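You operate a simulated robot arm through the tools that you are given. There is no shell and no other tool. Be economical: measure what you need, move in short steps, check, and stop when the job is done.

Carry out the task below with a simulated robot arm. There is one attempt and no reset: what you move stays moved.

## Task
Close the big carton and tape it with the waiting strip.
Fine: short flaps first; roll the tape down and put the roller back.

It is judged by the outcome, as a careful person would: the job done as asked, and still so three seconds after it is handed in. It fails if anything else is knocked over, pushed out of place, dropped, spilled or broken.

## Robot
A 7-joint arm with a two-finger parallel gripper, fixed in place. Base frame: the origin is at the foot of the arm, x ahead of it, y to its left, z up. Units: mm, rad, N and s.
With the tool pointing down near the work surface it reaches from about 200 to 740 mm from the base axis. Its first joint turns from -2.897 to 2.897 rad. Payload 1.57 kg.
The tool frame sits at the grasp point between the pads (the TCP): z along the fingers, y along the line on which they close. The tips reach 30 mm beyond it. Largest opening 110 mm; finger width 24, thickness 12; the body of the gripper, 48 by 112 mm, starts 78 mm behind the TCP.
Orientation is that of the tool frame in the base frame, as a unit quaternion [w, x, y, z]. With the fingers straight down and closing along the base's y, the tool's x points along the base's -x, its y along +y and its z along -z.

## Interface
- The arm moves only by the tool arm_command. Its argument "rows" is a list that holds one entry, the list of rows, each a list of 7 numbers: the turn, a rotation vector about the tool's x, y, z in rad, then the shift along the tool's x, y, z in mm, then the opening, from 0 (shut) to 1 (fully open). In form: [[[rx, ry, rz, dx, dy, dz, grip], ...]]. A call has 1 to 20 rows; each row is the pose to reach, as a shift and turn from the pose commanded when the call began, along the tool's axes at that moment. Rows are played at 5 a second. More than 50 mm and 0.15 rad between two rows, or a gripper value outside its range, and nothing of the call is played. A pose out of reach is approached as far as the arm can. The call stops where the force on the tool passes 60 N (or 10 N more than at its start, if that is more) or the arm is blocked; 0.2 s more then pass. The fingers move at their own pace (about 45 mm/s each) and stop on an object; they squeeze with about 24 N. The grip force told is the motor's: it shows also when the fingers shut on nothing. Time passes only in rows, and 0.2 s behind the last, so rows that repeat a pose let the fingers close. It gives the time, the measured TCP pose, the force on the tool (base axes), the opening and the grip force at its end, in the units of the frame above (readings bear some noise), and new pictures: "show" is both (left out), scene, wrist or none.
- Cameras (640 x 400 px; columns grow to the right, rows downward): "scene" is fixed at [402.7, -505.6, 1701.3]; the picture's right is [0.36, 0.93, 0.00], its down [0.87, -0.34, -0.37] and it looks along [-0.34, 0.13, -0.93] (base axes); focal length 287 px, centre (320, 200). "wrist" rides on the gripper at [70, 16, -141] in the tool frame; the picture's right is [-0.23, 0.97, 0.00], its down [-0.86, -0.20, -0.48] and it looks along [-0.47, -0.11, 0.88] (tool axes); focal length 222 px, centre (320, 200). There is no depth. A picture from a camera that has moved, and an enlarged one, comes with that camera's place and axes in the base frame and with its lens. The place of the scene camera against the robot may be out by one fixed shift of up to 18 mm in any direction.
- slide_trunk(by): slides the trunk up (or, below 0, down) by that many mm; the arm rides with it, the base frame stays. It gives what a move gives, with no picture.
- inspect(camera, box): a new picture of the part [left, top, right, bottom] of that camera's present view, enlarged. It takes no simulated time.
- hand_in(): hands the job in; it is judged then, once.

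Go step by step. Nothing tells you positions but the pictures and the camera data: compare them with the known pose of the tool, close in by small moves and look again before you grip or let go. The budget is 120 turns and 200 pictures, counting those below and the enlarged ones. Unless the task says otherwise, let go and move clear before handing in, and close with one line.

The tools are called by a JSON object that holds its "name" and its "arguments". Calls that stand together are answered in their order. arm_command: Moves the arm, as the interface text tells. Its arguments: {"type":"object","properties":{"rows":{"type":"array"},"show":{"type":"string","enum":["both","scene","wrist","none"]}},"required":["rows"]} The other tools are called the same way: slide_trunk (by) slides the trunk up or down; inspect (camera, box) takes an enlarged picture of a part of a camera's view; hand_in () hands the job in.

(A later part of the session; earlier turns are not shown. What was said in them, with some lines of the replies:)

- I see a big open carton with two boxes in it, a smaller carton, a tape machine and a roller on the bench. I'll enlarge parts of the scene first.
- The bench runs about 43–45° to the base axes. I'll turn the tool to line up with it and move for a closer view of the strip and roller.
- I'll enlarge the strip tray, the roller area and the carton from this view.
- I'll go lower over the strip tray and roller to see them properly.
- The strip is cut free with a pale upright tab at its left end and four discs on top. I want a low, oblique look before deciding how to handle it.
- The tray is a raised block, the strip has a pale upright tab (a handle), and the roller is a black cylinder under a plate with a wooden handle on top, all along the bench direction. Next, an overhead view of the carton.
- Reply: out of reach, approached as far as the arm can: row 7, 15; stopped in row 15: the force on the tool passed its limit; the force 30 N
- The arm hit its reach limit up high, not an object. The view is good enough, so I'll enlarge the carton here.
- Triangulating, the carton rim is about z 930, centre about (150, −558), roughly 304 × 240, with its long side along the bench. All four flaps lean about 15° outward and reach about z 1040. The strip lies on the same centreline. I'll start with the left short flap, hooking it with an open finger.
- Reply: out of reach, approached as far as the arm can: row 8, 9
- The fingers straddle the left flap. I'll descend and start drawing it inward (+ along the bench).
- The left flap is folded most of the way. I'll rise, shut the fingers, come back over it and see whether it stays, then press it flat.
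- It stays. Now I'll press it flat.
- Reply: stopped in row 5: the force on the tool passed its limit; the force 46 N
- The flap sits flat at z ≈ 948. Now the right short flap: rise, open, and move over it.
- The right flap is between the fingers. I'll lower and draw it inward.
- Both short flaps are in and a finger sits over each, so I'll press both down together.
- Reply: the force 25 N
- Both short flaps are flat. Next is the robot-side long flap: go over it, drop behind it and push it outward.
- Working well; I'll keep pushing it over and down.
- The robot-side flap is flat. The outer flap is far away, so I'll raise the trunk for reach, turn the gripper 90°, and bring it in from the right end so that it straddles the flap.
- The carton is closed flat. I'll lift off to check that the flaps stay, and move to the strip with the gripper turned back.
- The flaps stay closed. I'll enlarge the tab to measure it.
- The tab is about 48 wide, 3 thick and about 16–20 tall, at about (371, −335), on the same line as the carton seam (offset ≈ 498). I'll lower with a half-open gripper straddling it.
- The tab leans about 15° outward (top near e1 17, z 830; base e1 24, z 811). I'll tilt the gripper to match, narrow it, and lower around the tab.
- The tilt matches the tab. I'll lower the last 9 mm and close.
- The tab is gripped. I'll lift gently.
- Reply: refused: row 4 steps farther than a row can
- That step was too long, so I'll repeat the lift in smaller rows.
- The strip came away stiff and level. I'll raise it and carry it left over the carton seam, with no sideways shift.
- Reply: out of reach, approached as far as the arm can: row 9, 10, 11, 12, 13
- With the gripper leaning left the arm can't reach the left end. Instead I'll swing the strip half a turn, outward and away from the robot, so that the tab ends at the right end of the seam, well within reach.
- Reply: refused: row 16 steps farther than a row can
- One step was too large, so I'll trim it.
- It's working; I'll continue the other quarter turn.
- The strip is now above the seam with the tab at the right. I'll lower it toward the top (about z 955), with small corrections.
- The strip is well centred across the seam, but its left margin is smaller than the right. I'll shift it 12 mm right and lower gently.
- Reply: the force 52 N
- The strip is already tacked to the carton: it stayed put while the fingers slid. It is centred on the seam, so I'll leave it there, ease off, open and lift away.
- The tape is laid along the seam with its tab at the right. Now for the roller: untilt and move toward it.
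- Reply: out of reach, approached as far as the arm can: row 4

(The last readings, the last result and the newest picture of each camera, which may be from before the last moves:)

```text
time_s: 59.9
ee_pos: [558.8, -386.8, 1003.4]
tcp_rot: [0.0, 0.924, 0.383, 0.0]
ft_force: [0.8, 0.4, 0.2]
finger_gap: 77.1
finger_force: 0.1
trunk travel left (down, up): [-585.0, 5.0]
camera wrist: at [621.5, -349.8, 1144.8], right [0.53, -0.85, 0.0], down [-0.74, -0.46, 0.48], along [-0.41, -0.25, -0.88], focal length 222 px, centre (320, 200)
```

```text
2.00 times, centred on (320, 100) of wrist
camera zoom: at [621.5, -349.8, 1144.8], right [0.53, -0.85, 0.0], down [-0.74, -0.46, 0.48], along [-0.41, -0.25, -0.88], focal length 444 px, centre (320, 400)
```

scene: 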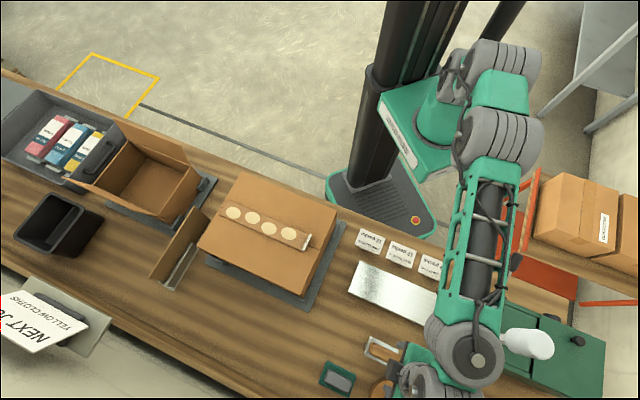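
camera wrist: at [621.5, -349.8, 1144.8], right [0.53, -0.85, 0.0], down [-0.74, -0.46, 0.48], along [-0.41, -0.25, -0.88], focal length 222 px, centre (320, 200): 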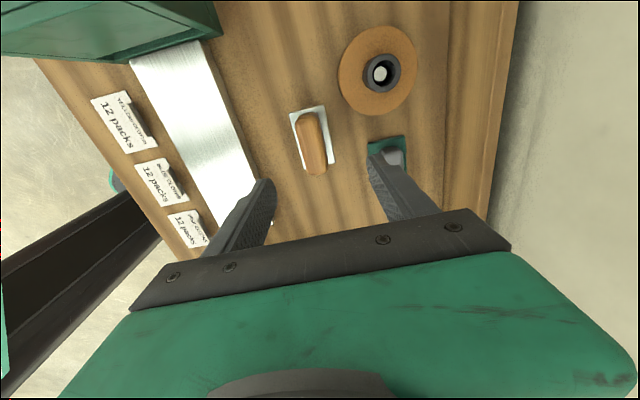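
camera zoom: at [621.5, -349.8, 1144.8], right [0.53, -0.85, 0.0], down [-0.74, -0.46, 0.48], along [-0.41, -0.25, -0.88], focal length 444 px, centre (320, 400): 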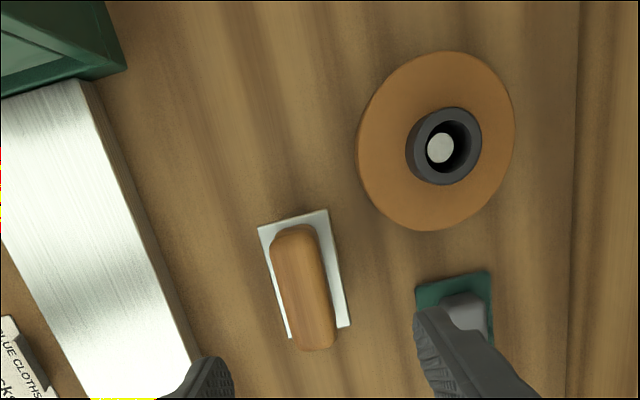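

Handle centre is about e1 118, e2 660, top z about 845, along the bench. I'll lower over it and look.

{"name": "arm_command", "arguments": {"rows": [[[0, 0, 0, -2, -4, 35, 0.7], [0, 0, 0, -3.6, -8.7, 70, 0.7], [0, 0, 0, -3.6, -8.7, 103, 0.7], [0, 0, 0, -3.6, -8.7, 103, 0.7]]]}}

{"name": "inspect", "arguments": {"camera": "wrist", "box": [220, 50, 420, 220]}}

{"name": "inspect", "arguments": {"camera": "scene", "box": [320, 310, 440, 400]}}

```text
time_s: 60.9
ee_pos: [551.9, -384.9, 902.7]
tcp_rot: [0.001, 0.924, 0.382, 0.0]
ft_force: [0.3, 0.8, 0.7]
finger_gap: 77.0
finger_force: 0.1
trunk travel left (down, up): [-585.0, 5.0]
camera wrist: at [613.3, -346.5, 1042.8], right [0.53, -0.85, 0.0], down [-0.75, -0.46, 0.48], along [-0.41, -0.25, -0.88], focal length 222 px, centre (320, 200)
```

scene: 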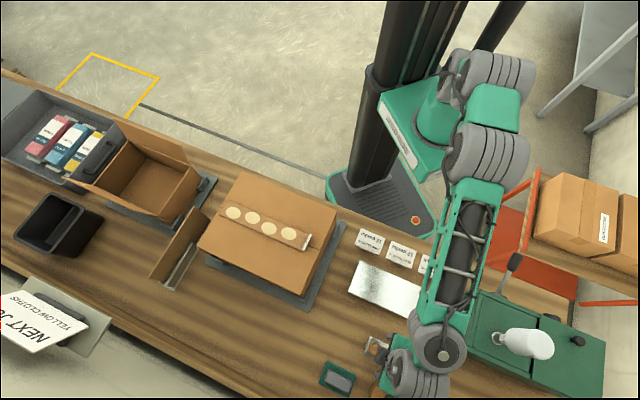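
wrist: 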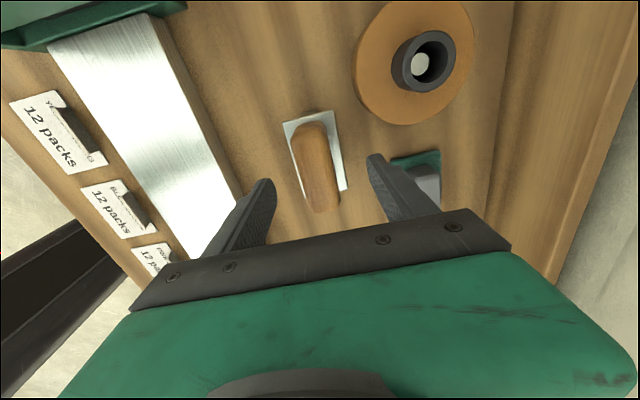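

```text
2.35 times, centred on (320, 135) of wrist
camera zoom: at [613.3, -346.5, 1042.8], right [0.53, -0.85, 0.0], down [-0.75, -0.46, 0.48], along [-0.41, -0.25, -0.88], focal length 523 px, centre (320, 353)
```

zoom: 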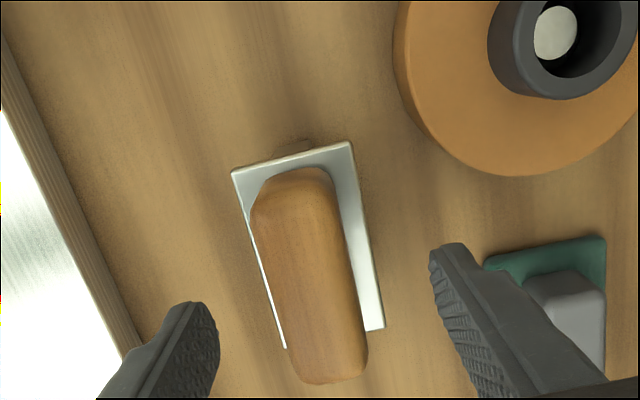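

```text
4.44 times, centred on (380, 355) of scene
camera zoom: at [402.7, -505.6, 1701.3], right [0.36, 0.93, 0.0], down [0.87, -0.34, -0.37], along [-0.34, 0.13, -0.93], focal length 1275 px, centre (53, -489)
```

zoom: 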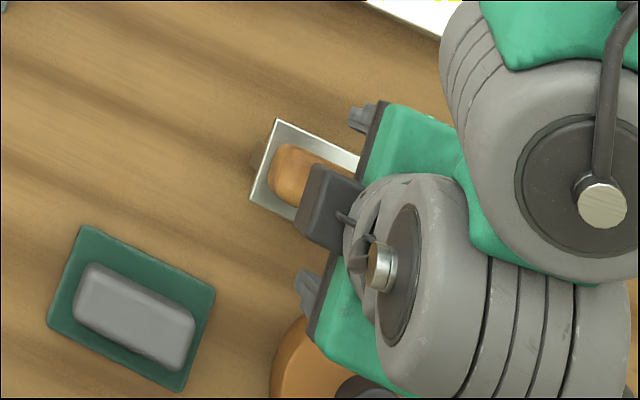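

I'm nearly centred. I'll shift 4 mm, lower so the tips are about z 826, narrow a bit and check.

{"name": "arm_command", "arguments": {"rows": [[[0, 0, 0, 0, -4, 15, 0.5], [0, 0, 0, 0, -4, 30, 0.5], [0, 0, 0, 0, -4, 40, 0.5], [0, 0, 0, 0, -4, 46, 0.5], [0, 0, 0, 0, -4, 46, 0.5]]], "show": "wrist"}}

{"name": "inspect", "arguments": {"camera": "wrist", "box": [240, 80, 400, 220]}}

```text
time_s: 62.0
ee_pos: [548.4, -381.6, 855.2]
tcp_rot: [0.0, 0.924, 0.382, -0.001]
ft_force: [-0.2, 0.2, 0.2]
finger_gap: 55.2
finger_force: 0.1
trunk travel left (down, up): [-585.0, 5.0]
camera wrist: at [609.7, -343.4, 995.8], right [0.53, -0.85, 0.0], down [-0.75, -0.46, 0.48], along [-0.41, -0.25, -0.88], focal length 222 px, centre (320, 200)
```

wrist: 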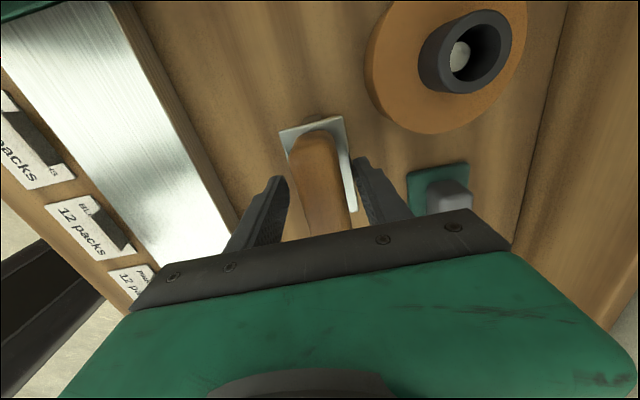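

```text
2.86 times, centred on (320, 150) of wrist
camera zoom: at [609.7, -343.4, 995.8], right [0.53, -0.85, 0.0], down [-0.75, -0.46, 0.48], along [-0.41, -0.25, -0.88], focal length 635 px, centre (320, 343)
```

zoom: 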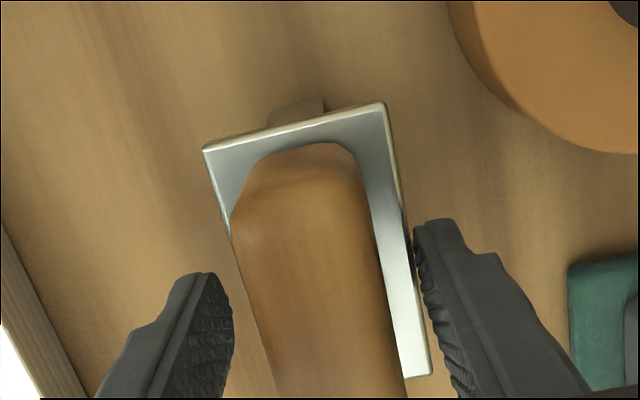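

I'll shift 3 mm and close; the gap will show whether I have the handle (~34) or the plate (~52).

{"name": "arm_command", "arguments": {"rows": [[[0, 0, 0, 0, -2, 0, 0.5], [0, 0, 0, 0, -3, 0, 0.45], [0, 0, 0, 0, -3, 0, 0.35], [0, 0, 0, 0, -3, 0, 0.2], [0, 0, 0, 0, -3, 0, 0], [0, 0, 0, 0, -3, 0, 0]]], "show": "wrist"}}

{"name": "inspect", "arguments": {"camera": "wrist", "box": [240, 80, 400, 220]}}

```text
time_s: 63.5
ee_pos: [546.7, -379.3, 855.9]
tcp_rot: [0.001, 0.924, 0.382, 0.0]
ft_force: [0.9, -1.8, 11.2]
finger_gap: 29.9
finger_force: 23.9
trunk travel left (down, up): [-585.0, 5.0]
camera wrist: at [607.4, -341.5, 997.8], right [0.53, -0.85, 0.0], down [-0.75, -0.46, 0.48], along [-0.41, -0.25, -0.88], focal length 222 px, centre (320, 200)
```

wrist: 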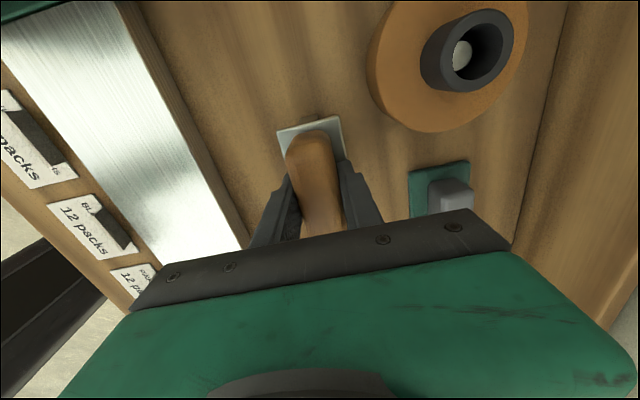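

```text
2.86 times, centred on (320, 150) of wrist
camera zoom: at [607.4, -341.5, 997.8], right [0.53, -0.85, 0.0], down [-0.75, -0.46, 0.48], along [-0.41, -0.25, -0.88], focal length 635 px, centre (320, 343)
```

zoom: 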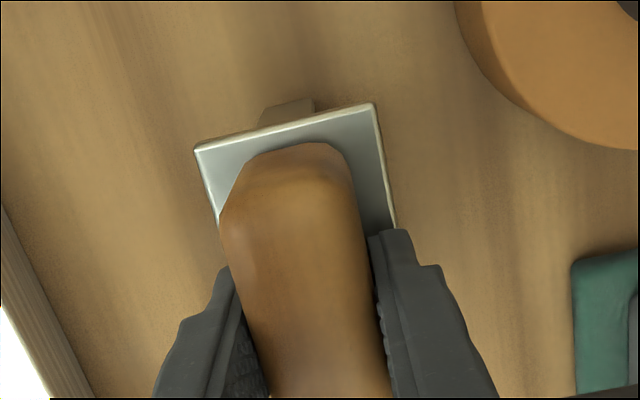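

The handle is gripped (gap 30). I'll lift straight up.

{"name": "arm_command", "arguments": {"rows": [[[0, 0, 0, 0, 0, -8, 0], [0, 0, 0, 0, 0, -25, 0], [0, 0, 0, 0, 0, -60, 0], [0, 0, 0, 0, 0, -100, 0], [0, 0, 0, 0, 0, -100, 0]]]}}

{"name": "inspect", "arguments": {"camera": "wrist", "box": [200, 40, 440, 220]}}

{"name": "inspect", "arguments": {"camera": "scene", "box": [320, 300, 440, 400]}}

```text
time_s: 64.7
ee_pos: [546.7, -379.4, 954.8]
tcp_rot: [0.0, 0.924, 0.382, -0.001]
ft_force: [0.3, -0.1, -2.2]
finger_gap: 29.7
finger_force: 23.9
trunk travel left (down, up): [-585.0, 5.0]
camera wrist: at [608.0, -341.6, 1095.2], right [0.53, -0.85, 0.0], down [-0.75, -0.46, 0.48], along [-0.41, -0.25, -0.88], focal length 222 px, centre (320, 200)
```

scene: 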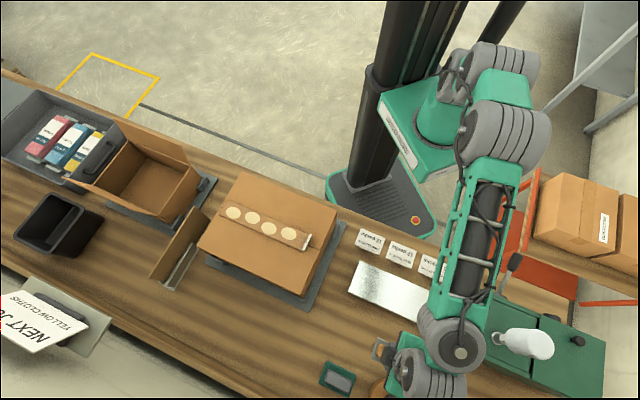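
wrist: 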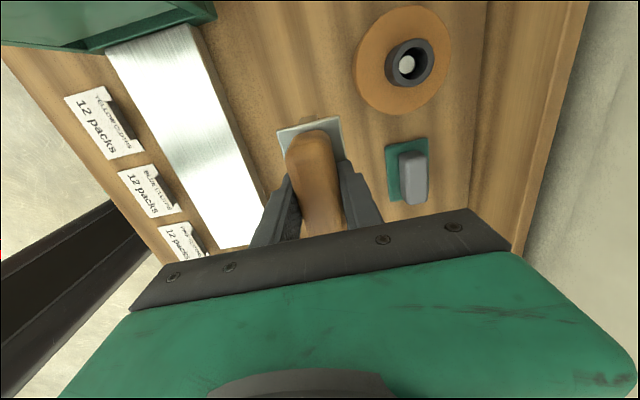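

```text
2.22 times, centred on (320, 130) of wrist
camera zoom: at [608.0, -341.6, 1095.2], right [0.53, -0.85, 0.0], down [-0.75, -0.46, 0.48], along [-0.41, -0.25, -0.88], focal length 494 px, centre (320, 356)
```

zoom: 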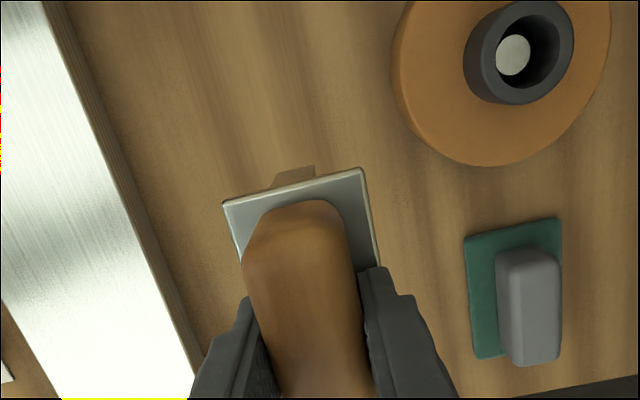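

```text
4.00 times, centred on (380, 350) of scene
camera zoom: at [402.7, -505.6, 1701.3], right [0.36, 0.93, 0.0], down [0.87, -0.34, -0.37], along [-0.34, 0.13, -0.93], focal length 1148 px, centre (80, -400)
```

zoom: 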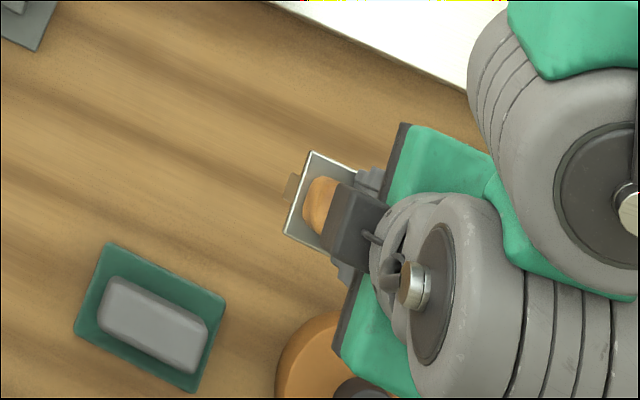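

The roller is held, with its axis in line with the handle. I'll carry it over the strip and turn it 90°, so that it rolls along the tape.

{"name": "arm_command", "arguments": {"rows": [[[0, 0, 0, 0, -38, -35, 0], [0, 0, 0, 0, -76, -70, 0], [0, 0, 0, 0, -115, -105, 0], [0, 0, 0, 0, -157, -130, 0], [0, 0, -0.13, -25, -157, -130, 0], [0, 0, -0.26, -50, -157, -130, 0], [0, 0, -0.39, -75, -157, -130, 0], [0, 0, -0.52, -100, -157, -130, 0], [0, 0, -0.65, -125, -157, -130, 0], [0, 0, -0.78, -150, -157, -130, 0], [0, 0, -0.91, -175, -157, -130, 0], [0, 0, -1.04, -205, -157, -130, 0], [0, 0, -1.17, -235, -157, -130, 0], [0, 0, -1.3, -265, -157, -130, 0], [0, 0, -1.43, -290, -157, -130, 0], [0, 0, -1.571, -318, -157, -130, 0], [0, 0, -1.571, -318, -157, -130, 0]]]}}

{"name": "inspect", "arguments": {"camera": "wrist", "box": [200, 40, 440, 220]}}

{"name": "inspect", "arguments": {"camera": "scene", "box": [190, 150, 360, 290]}}

```text
refused: row 1 steps farther than a row can; nothing moved
```

```text
2.22 times, centred on (320, 130) of wrist
camera zoom: at [608.0, -341.6, 1095.2], right [0.53, -0.85, 0.0], down [-0.75, -0.46, 0.48], along [-0.41, -0.25, -0.88], focal length 494 px, centre (320, 356)
```

zoom: 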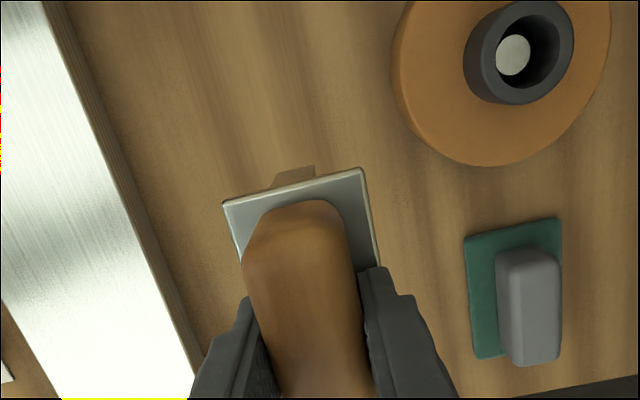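

```text
2.86 times, centred on (275, 220) of scene
camera zoom: at [402.7, -505.6, 1701.3], right [0.36, 0.93, 0.0], down [0.87, -0.34, -0.37], along [-0.34, 0.13, -0.93], focal length 820 px, centre (449, 143)
```

zoom: 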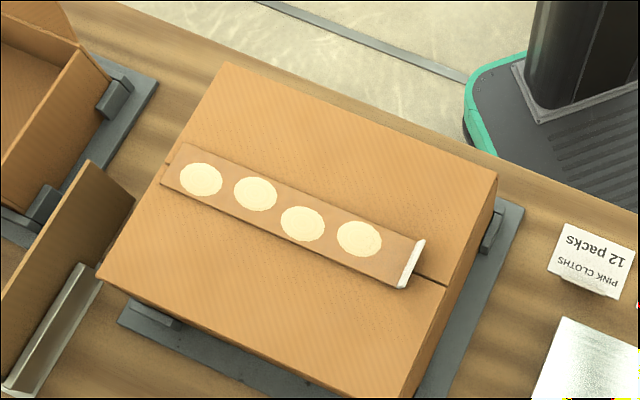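

The scene view shows the strip well placed. I'll retry the carry with shorter rows.

{"name": "arm_command", "arguments": {"rows": [[[0, 0, 0, 0, -32, -30, 0], [0, 0, 0, 0, -64, -60, 0], [0, 0, 0, 0, -96, -90, 0], [0, 0, 0, 0, -128, -115, 0], [0, 0, 0, 0, -157, -130, 0], [0, 0, -0.13, -25, -157, -130, 0], [0, 0, -0.26, -50, -157, -130, 0], [0, 0, -0.39, -75, -157, -130, 0], [0, 0, -0.52, -100, -157, -130, 0], [0, 0, -0.65, -125, -157, -130, 0], [0, 0, -0.78, -150, -157, -130, 0], [0, 0, -0.91, -175, -157, -130, 0], [0, 0, -1.04, -205, -157, -130, 0], [0, 0, -1.17, -235, -157, -130, 0], [0, 0, -1.3, -265, -157, -130, 0], [0, 0, -1.43, -290, -157, -130, 0], [0, 0, -1.571, -318, -157, -130, 0], [0, 0, -1.571, -318, -157, -130, 0]]]}}

```text
time_s: 68.5
ee_pos: [209.4, -492.8, 1086.0]
tcp_rot: [-0.001, 0.383, 0.924, 0.0]
ft_force: [0.2, -0.6, -3.0]
finger_gap: 29.9
finger_force: 24.0
trunk travel left (down, up): [-585.0, 5.0]
camera wrist: at [172.7, -431.6, 1226.8], right [0.85, 0.53, 0.0], down [0.46, -0.75, 0.48], along [0.25, -0.41, -0.88], focal length 222 px, centre (320, 200)
```

scene: 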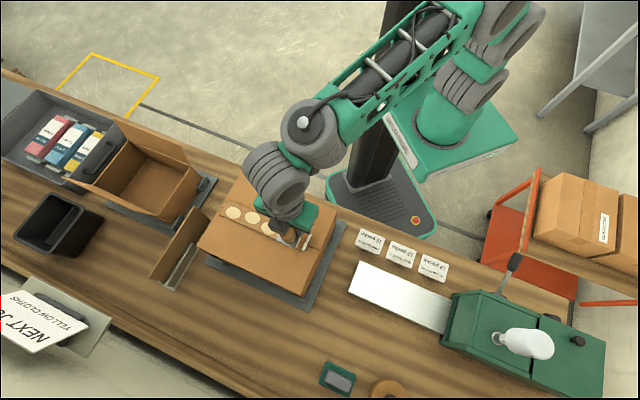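
wrist: 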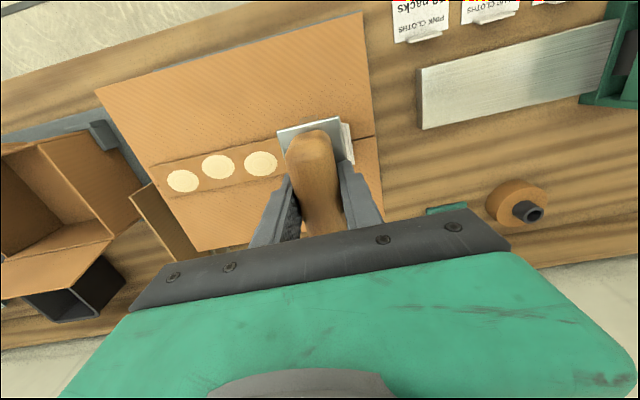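

The roller is over the tape just left of the tab. I'll lower to near contact.

{"name": "arm_command", "arguments": {"rows": [[[0, 0, 0, -2, 0, 20, 0], [0, 0, 0, -2, 0, 38, 0], [0, 0, 0, -2, 0, 46, 0], [0, 0, 0, -2, 0, 50, 0], [0, 0, 0, -2, 0, 52, 0], [0, 0, 0, -2, 0, 52, 0]]]}}

{"name": "inspect", "arguments": {"camera": "wrist", "box": [200, 60, 440, 220]}}

```text
time_s: 69.8
ee_pos: [213.0, -493.0, 1039.8]
tcp_rot: [0.004, 0.384, 0.923, -0.006]
ft_force: [-0.8, 3.0, 46.8]
finger_gap: 29.6
finger_force: 24.3
trunk travel left (down, up): [-585.0, 5.0]
camera wrist: at [173.8, -431.0, 1179.7], right [0.85, 0.53, 0.0], down [0.46, -0.74, 0.49], along [0.25, -0.42, -0.87], focal length 222 px, centre (320, 200)
```

scene: 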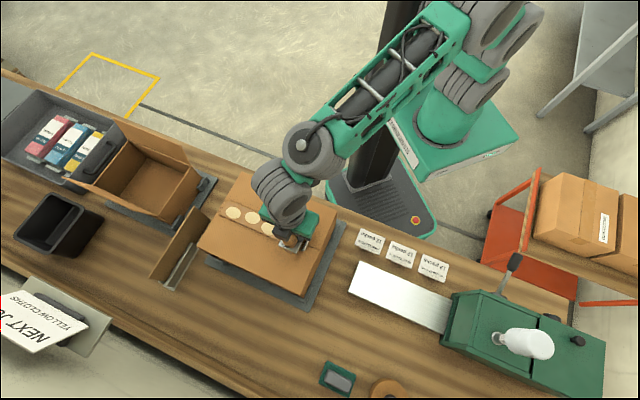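
wrist: 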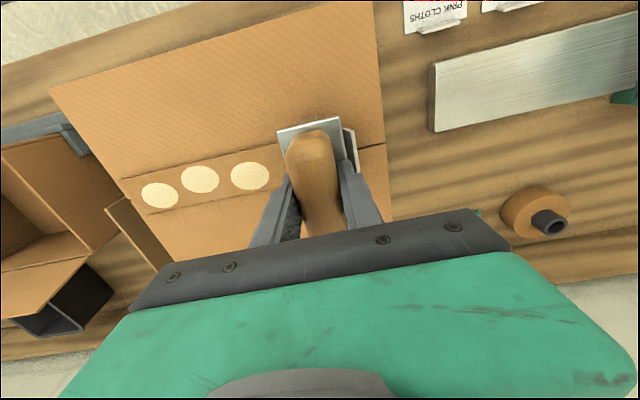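

```text
2.50 times, centred on (320, 140) of wrist
camera zoom: at [173.8, -431.0, 1179.7], right [0.85, 0.53, 0.0], down [0.46, -0.74, 0.49], along [0.25, -0.42, -0.87], focal length 555 px, centre (320, 350)
```

zoom: 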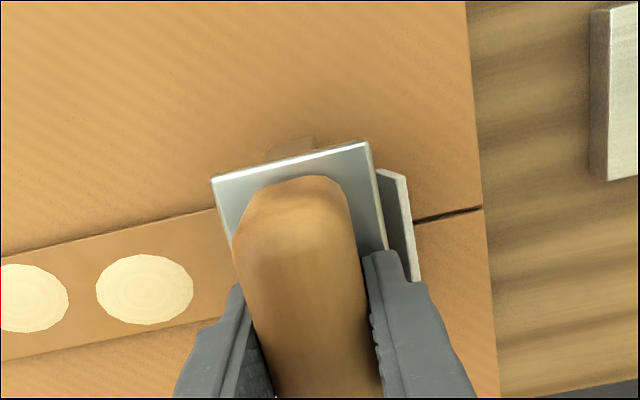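

Contact is at about z 1041. I'll ease to about 25 N, roll toward the tab slightly, then along the whole tape to the left end.

{"name": "arm_command", "arguments": {"rows": [[[0, 0, 0, 0, 0, -3, 0], [0, 0, 0, 0, 5, -3, 0], [0, 0, 0, 0, 0, -3, 0], [0, 0, 0, 0, -13, -3, 0], [0, 0, 0, 0, -26, -3, 0], [0, 0, 0, 0, -39, -3, 0], [0, 0, 0, 0, -52, -3, 0], [0, 0, 0, 0, -65, -3, 0], [0, 0, 0, 0, -78, -3, 0], [0, 0, 0, 0, -91, -3, 0], [0, 0, 0, 0, -104, -3, 0], [0, 0, 0, 0, -117, -3, 0], [0, 0, 0, 0, -117, -3, 0]]]}}

{"name": "inspect", "arguments": {"camera": "wrist", "box": [240, 60, 480, 220]}}

```text
time_s: 72.7
ee_pos: [128.5, -575.1, 1039.1]
tcp_rot: [0.001, 0.384, 0.923, -0.001]
ft_force: [3.7, 5.7, 25.8]
finger_gap: 30.1
finger_force: 24.2
trunk travel left (down, up): [-585.0, 5.0]
camera wrist: at [90.8, -513.6, 1179.1], right [0.85, 0.53, 0.0], down [0.46, -0.75, 0.48], along [0.25, -0.41, -0.88], focal length 222 px, centre (320, 200)
```

scene: 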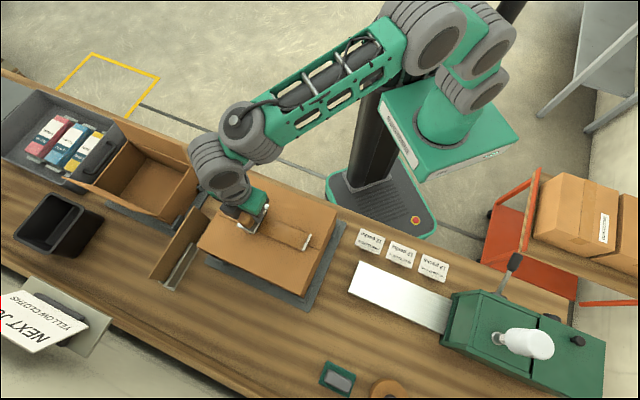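
wrist: 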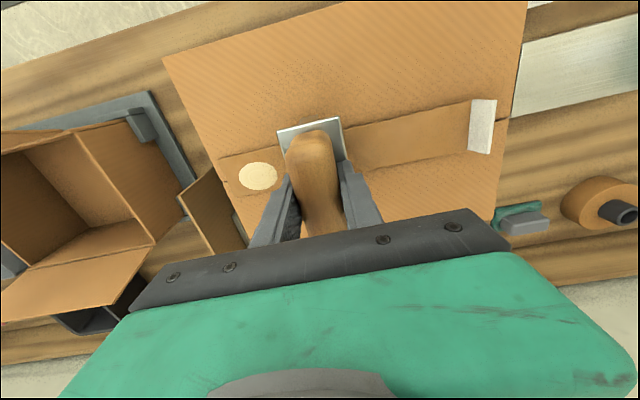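

```text
2.50 times, centred on (360, 140) of wrist
camera zoom: at [90.8, -513.6, 1179.1], right [0.85, 0.53, 0.0], down [0.46, -0.75, 0.48], along [0.25, -0.41, -0.88], focal length 555 px, centre (220, 350)
```

zoom: 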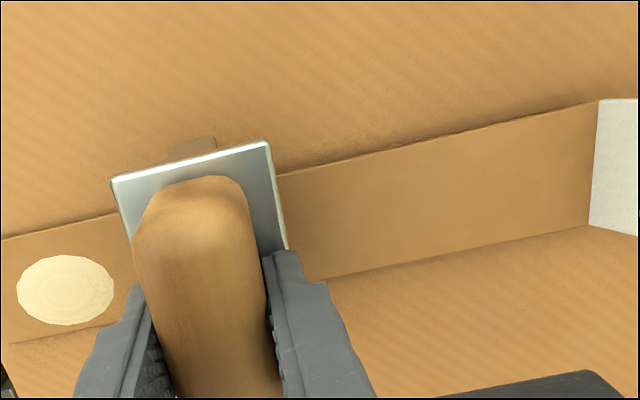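

The discs (unpressed spots) disappear where I've rolled. I'll continue to the left end.

{"name": "arm_command", "arguments": {"rows": [[[0, 0, 0, 0, -13, 0, 0], [0, 0, 0, 0, -26, 0, 0], [0, 0, 0, 0, -39, 0, 0], [0, 0, 0, 0, -52, 0, 0], [0, 0, 0, 0, -65, 0, 0], [0, 0, 0, 0, -78, 0, 0], [0, 0, 0, 0, -90, 0, 0], [0, 0, 0, 0, -90, 0, 0]]]}}

{"name": "inspect", "arguments": {"camera": "wrist", "box": [200, 40, 520, 220]}}

```text
time_s: 74.5
ee_pos: [64.5, -639.0, 1037.0]
tcp_rot: [-0.001, 0.383, 0.924, -0.001]
ft_force: [2.3, 2.4, 10.7]
finger_gap: 29.6
finger_force: 24.2
trunk travel left (down, up): [-585.0, 5.0]
camera wrist: at [27.5, -577.7, 1177.5], right [0.85, 0.53, 0.0], down [0.46, -0.75, 0.48], along [0.25, -0.41, -0.88], focal length 222 px, centre (320, 200)
```

scene: 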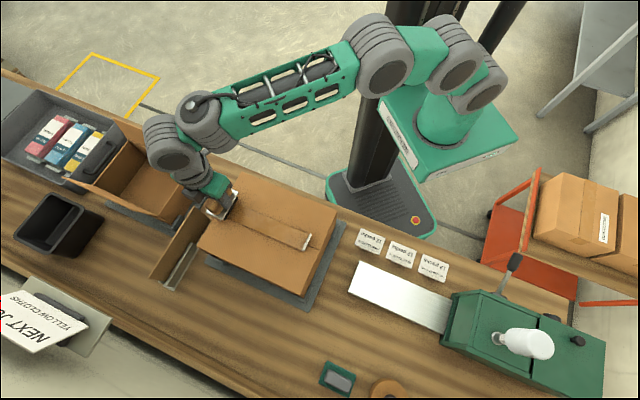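
wrist: 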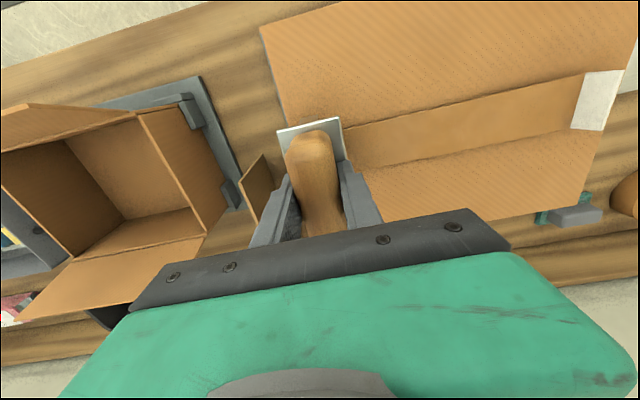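

```text
2.00 times, centred on (360, 130) of wrist
camera zoom: at [27.5, -577.7, 1177.5], right [0.85, 0.53, 0.0], down [0.46, -0.75, 0.48], along [0.25, -0.41, -0.88], focal length 444 px, centre (240, 340)
```

zoom: 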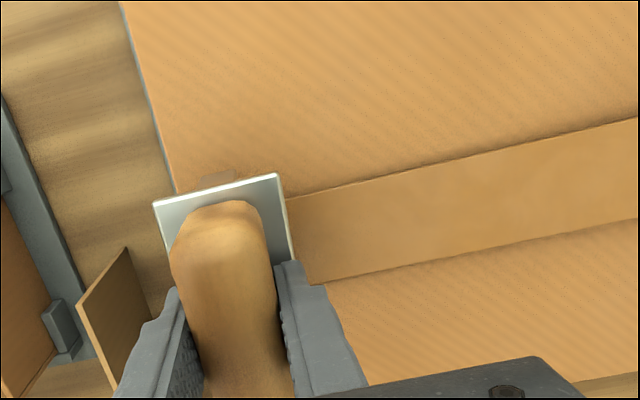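

All spots are pressed. I'll roll back once to the right under the same pressure and then lift, heading back.

{"name": "arm_command", "arguments": {"rows": [[[0, 0, 0, 0, 15, 0, 0], [0, 0, 0, 0, 35, 0, 0], [0, 0, 0, 0, 55, 0, 0], [0, 0, 0, 0, 75, 0, 0], [0, 0, 0, 0, 95, 0, 0], [0, 0, 0, 0, 115, 0, 0], [0, 0, 0, 0, 135, 0, 0], [0, 0, 0, 0, 155, 0, 0], [0, 0, 0, 0, 175, 0, 0], [0, 0, 0, 0, 195, 0, 0], [0, 0, 0, 0, 208, 0, 0], [0, 0, 0, 0, 208, -20, 0], [0, 0, 0, 0, 208, -50, 0], [0, 0, 0, 0, 208, -50, 0]]]}}

```text
time_s: 77.5
ee_pos: [213.5, -492.9, 1085.8]
tcp_rot: [-0.002, 0.384, 0.924, 0.001]
ft_force: [-1.2, 0.3, -1.7]
finger_gap: 30.0
finger_force: 24.6
trunk travel left (down, up): [-585.0, 5.0]
camera wrist: at [175.7, -431.5, 1227.0], right [0.85, 0.53, 0.0], down [0.46, -0.75, 0.48], along [0.25, -0.41, -0.88], focal length 222 px, centre (320, 200)
```

scene: 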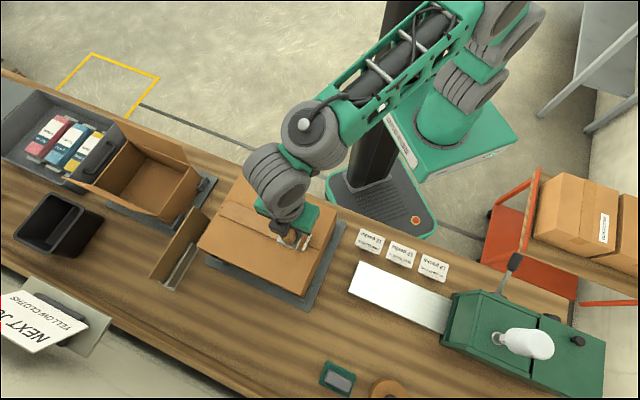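
wrist: 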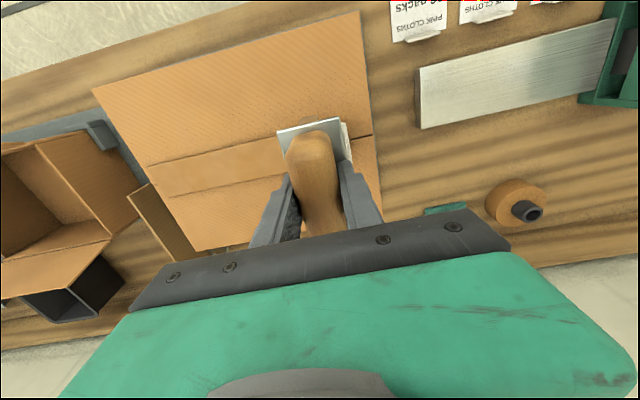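

Now back to the roller's spot: retrace the carry and turn the gripper back.

{"name": "arm_command", "arguments": {"rows": [[[0, 0, 0.13, 0, 25, 0, 0], [0, 0, 0.26, 0, 50, 0, 0], [0, 0, 0.39, 0, 75, 0, 0], [0, 0, 0.52, 0, 100, 0, 0], [0, 0, 0.65, 0, 125, 0, 0], [0, 0, 0.78, 0, 150, 0, 0], [0, 0, 0.91, 0, 180, 0, 0], [0, 0, 1.04, 0, 210, 0, 0], [0, 0, 1.17, 0, 240, 0, 0], [0, 0, 1.3, 0, 270, 0, 0], [0, 0, 1.43, 0, 293, 0, 0], [0, 0, 1.571, 0, 316, 0, 0], [0, 0, 1.571, -32, 316, 30, 0], [0, 0, 1.571, -64, 316, 60, 0], [0, 0, 1.571, -96, 316, 90, 0], [0, 0, 1.571, -128, 316, 115, 0], [0, 0, 1.571, -155.3, 316, 135, 0], [0, 0, 1.571, -155.3, 316, 135, 0]]]}}

{"name": "inspect", "arguments": {"camera": "scene", "box": [170, 150, 370, 300]}}

```text
time_s: 81.2
ee_pos: [547.3, -378.7, 950.6]
tcp_rot: [0.0, 0.924, 0.382, -0.001]
ft_force: [-0.4, -0.2, -2.2]
finger_gap: 29.8
finger_force: 24.5
trunk travel left (down, up): [-585.0, 5.0]
camera wrist: at [607.8, -341.7, 1091.4], right [0.53, -0.85, 0.0], down [-0.75, -0.46, 0.48], along [-0.41, -0.25, -0.88], focal length 222 px, centre (320, 200)
```

scene: 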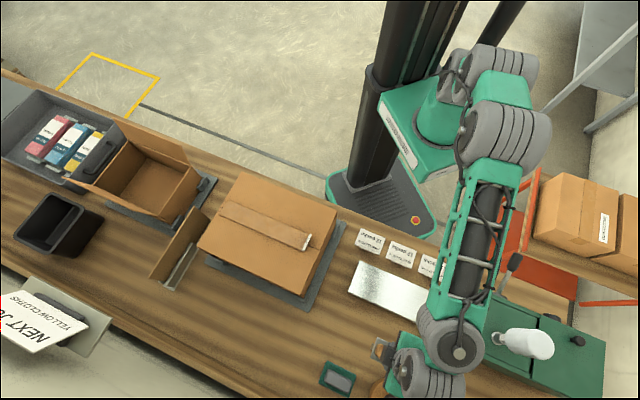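
wrist: 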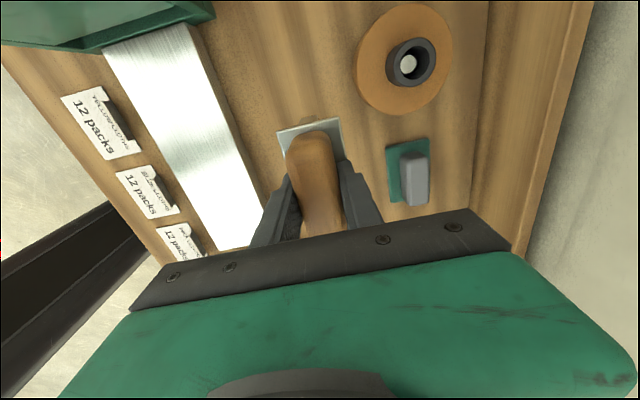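

```text
2.67 times, centred on (270, 225) of scene
camera zoom: at [402.7, -505.6, 1701.3], right [0.36, 0.93, 0.0], down [0.87, -0.34, -0.37], along [-0.34, 0.13, -0.93], focal length 765 px, centre (453, 133)
```

zoom: 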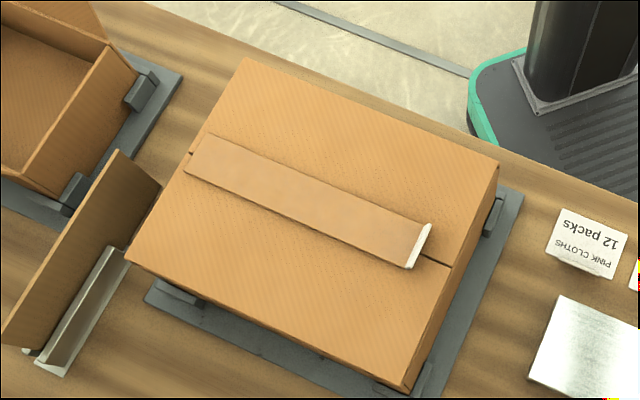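

The tape is fully pressed and neat. I'll set the roller down in its place.

{"name": "arm_command", "arguments": {"rows": [[[0, 0, 0, 0, 0, 40, 0], [0, 0, 0, 0, 0, 75, 0], [0, 0, 0, 0, 0, 86, 0], [0, 0, 0, 0, 0, 91, 0], [0, 0, 0, 0, 0, 93, 0], [0, 0, 0, 0, 0, 94, 0], [0, 0, 0, 0, 0, 94, 0]]], "show": "wrist"}}

```text
time_s: 82.8
ee_pos: [545.1, -379.0, 856.5]
tcp_rot: [0.0, 0.924, 0.383, -0.001]
ft_force: [0.2, 0.5, -2.9]
finger_gap: 30.0
finger_force: 24.0
trunk travel left (down, up): [-585.0, 5.0]
camera wrist: at [607.2, -342.1, 997.9], right [0.53, -0.85, 0.0], down [-0.75, -0.46, 0.48], along [-0.41, -0.25, -0.88], focal length 222 px, centre (320, 200)
```

wrist: 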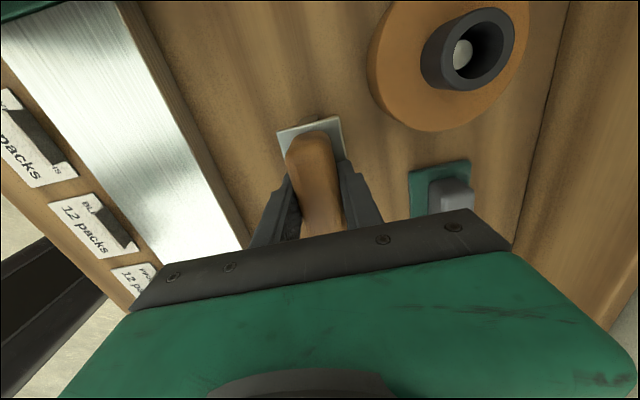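

No contact yet, so I'll creep down.

{"name": "arm_command", "arguments": {"rows": [[[0, 0, 0, 0, 0, 1, 0], [0, 0, 0, 0, 0, 2, 0], [0, 0, 0, 0, 0, 2, 0]]], "show": "none"}}

```text
time_s: 83.7
ee_pos: [546.4, -379.8, 857.5]
tcp_rot: [0.001, 0.924, 0.382, -0.001]
ft_force: [-1.6, 1.3, 9.5]
finger_gap: 29.7
finger_force: 23.8
trunk travel left (down, up): [-585.0, 5.0]
```

Contact is made (about 10 N). Now I'll release slowly and lift away.

{"name": "arm_command", "arguments": {"rows": [[[0, 0, 0, 0, 0, -1, 0.1], [0, 0, 0, 0, 0, -1, 0.35], [0, 0, 0, 0, 0, -1, 0.45], [0, 0, 0, 0, 0, -1, 0.5], [0, 0, 0, 0, 0, -1, 0.5], [0, 0, 0, 0, 0, -20, 0.5], [0, 0, 0, 0, 0, -60, 0.5], [0, 0, 0, 0, 0, -105, 0.5], [0, 0, 0, 0, -45, -115, 0.5], [0, 0, 0, 0, -92, -120, 0.5], [0, 0, 0, 0, -140, -125, 0.5], [0, 0, 0, 0, -188, -130, 0.5], [0, 0, 0, 0, -188, -130, 0.5]]]}}

{"name": "inspect", "arguments": {"camera": "scene", "box": [310, 310, 430, 400]}}

{"name": "inspect", "arguments": {"camera": "scene", "box": [0, 70, 360, 310]}}

```text
time_s: 86.5
ee_pos: [413.4, -244.8, 985.2]
tcp_rot: [-0.001, 0.924, 0.382, -0.001]
ft_force: [-0.3, 0.2, 0.3]
finger_gap: 55.0
finger_force: 0.1
trunk travel left (down, up): [-585.0, 5.0]
camera wrist: at [474.7, -208.2, 1126.3], right [0.53, -0.85, 0.0], down [-0.75, -0.46, 0.48], along [-0.41, -0.25, -0.88], focal length 222 px, centre (320, 200)
```

scene: 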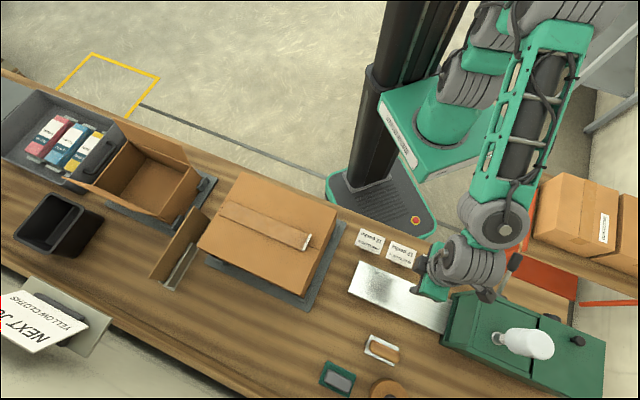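
wrist: 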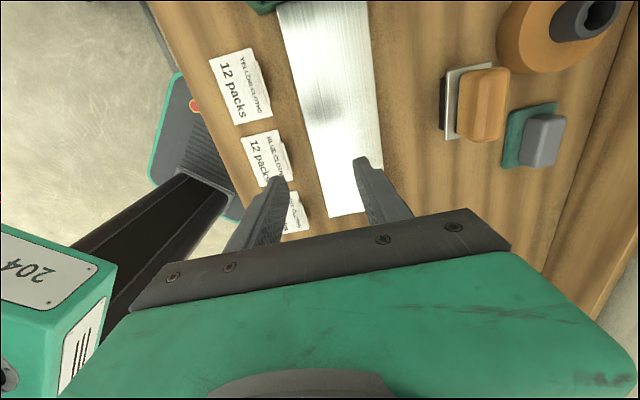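

```text
4.44 times, centred on (370, 355) of scene
camera zoom: at [402.7, -505.6, 1701.3], right [0.36, 0.93, 0.0], down [0.87, -0.34, -0.37], along [-0.34, 0.13, -0.93], focal length 1275 px, centre (98, -489)
```

zoom: 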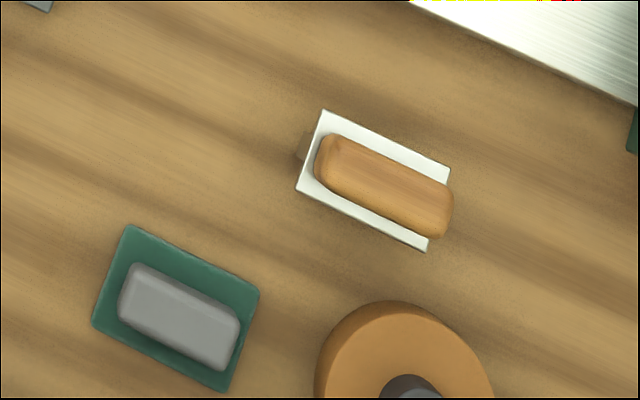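

```text
1.67 times, centred on (180, 190) of scene
camera zoom: at [402.7, -505.6, 1701.3], right [0.36, 0.93, 0.0], down [0.87, -0.34, -0.37], along [-0.34, 0.13, -0.93], focal length 478 px, centre (553, 217)
```

zoom: 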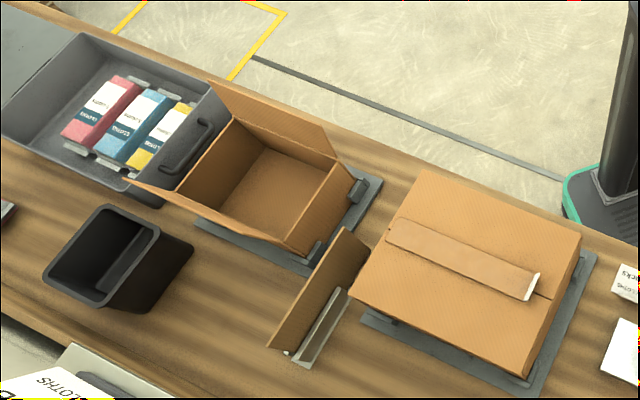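

The carton is shut with the short flaps under the long ones, the tape is rolled down flat, and the roller is back within about 6 mm of its spot. The arm is clear and nothing else has moved, so I'm handing in.

{"name": "hand_in", "arguments": {}}

```text
The job is handed in.
```

The big carton is closed (short flaps folded first) and taped along the seam, and the tape is rolled down. The roller is back, about 6 mm from where it started. I've handed the job in; no verdict was returned.
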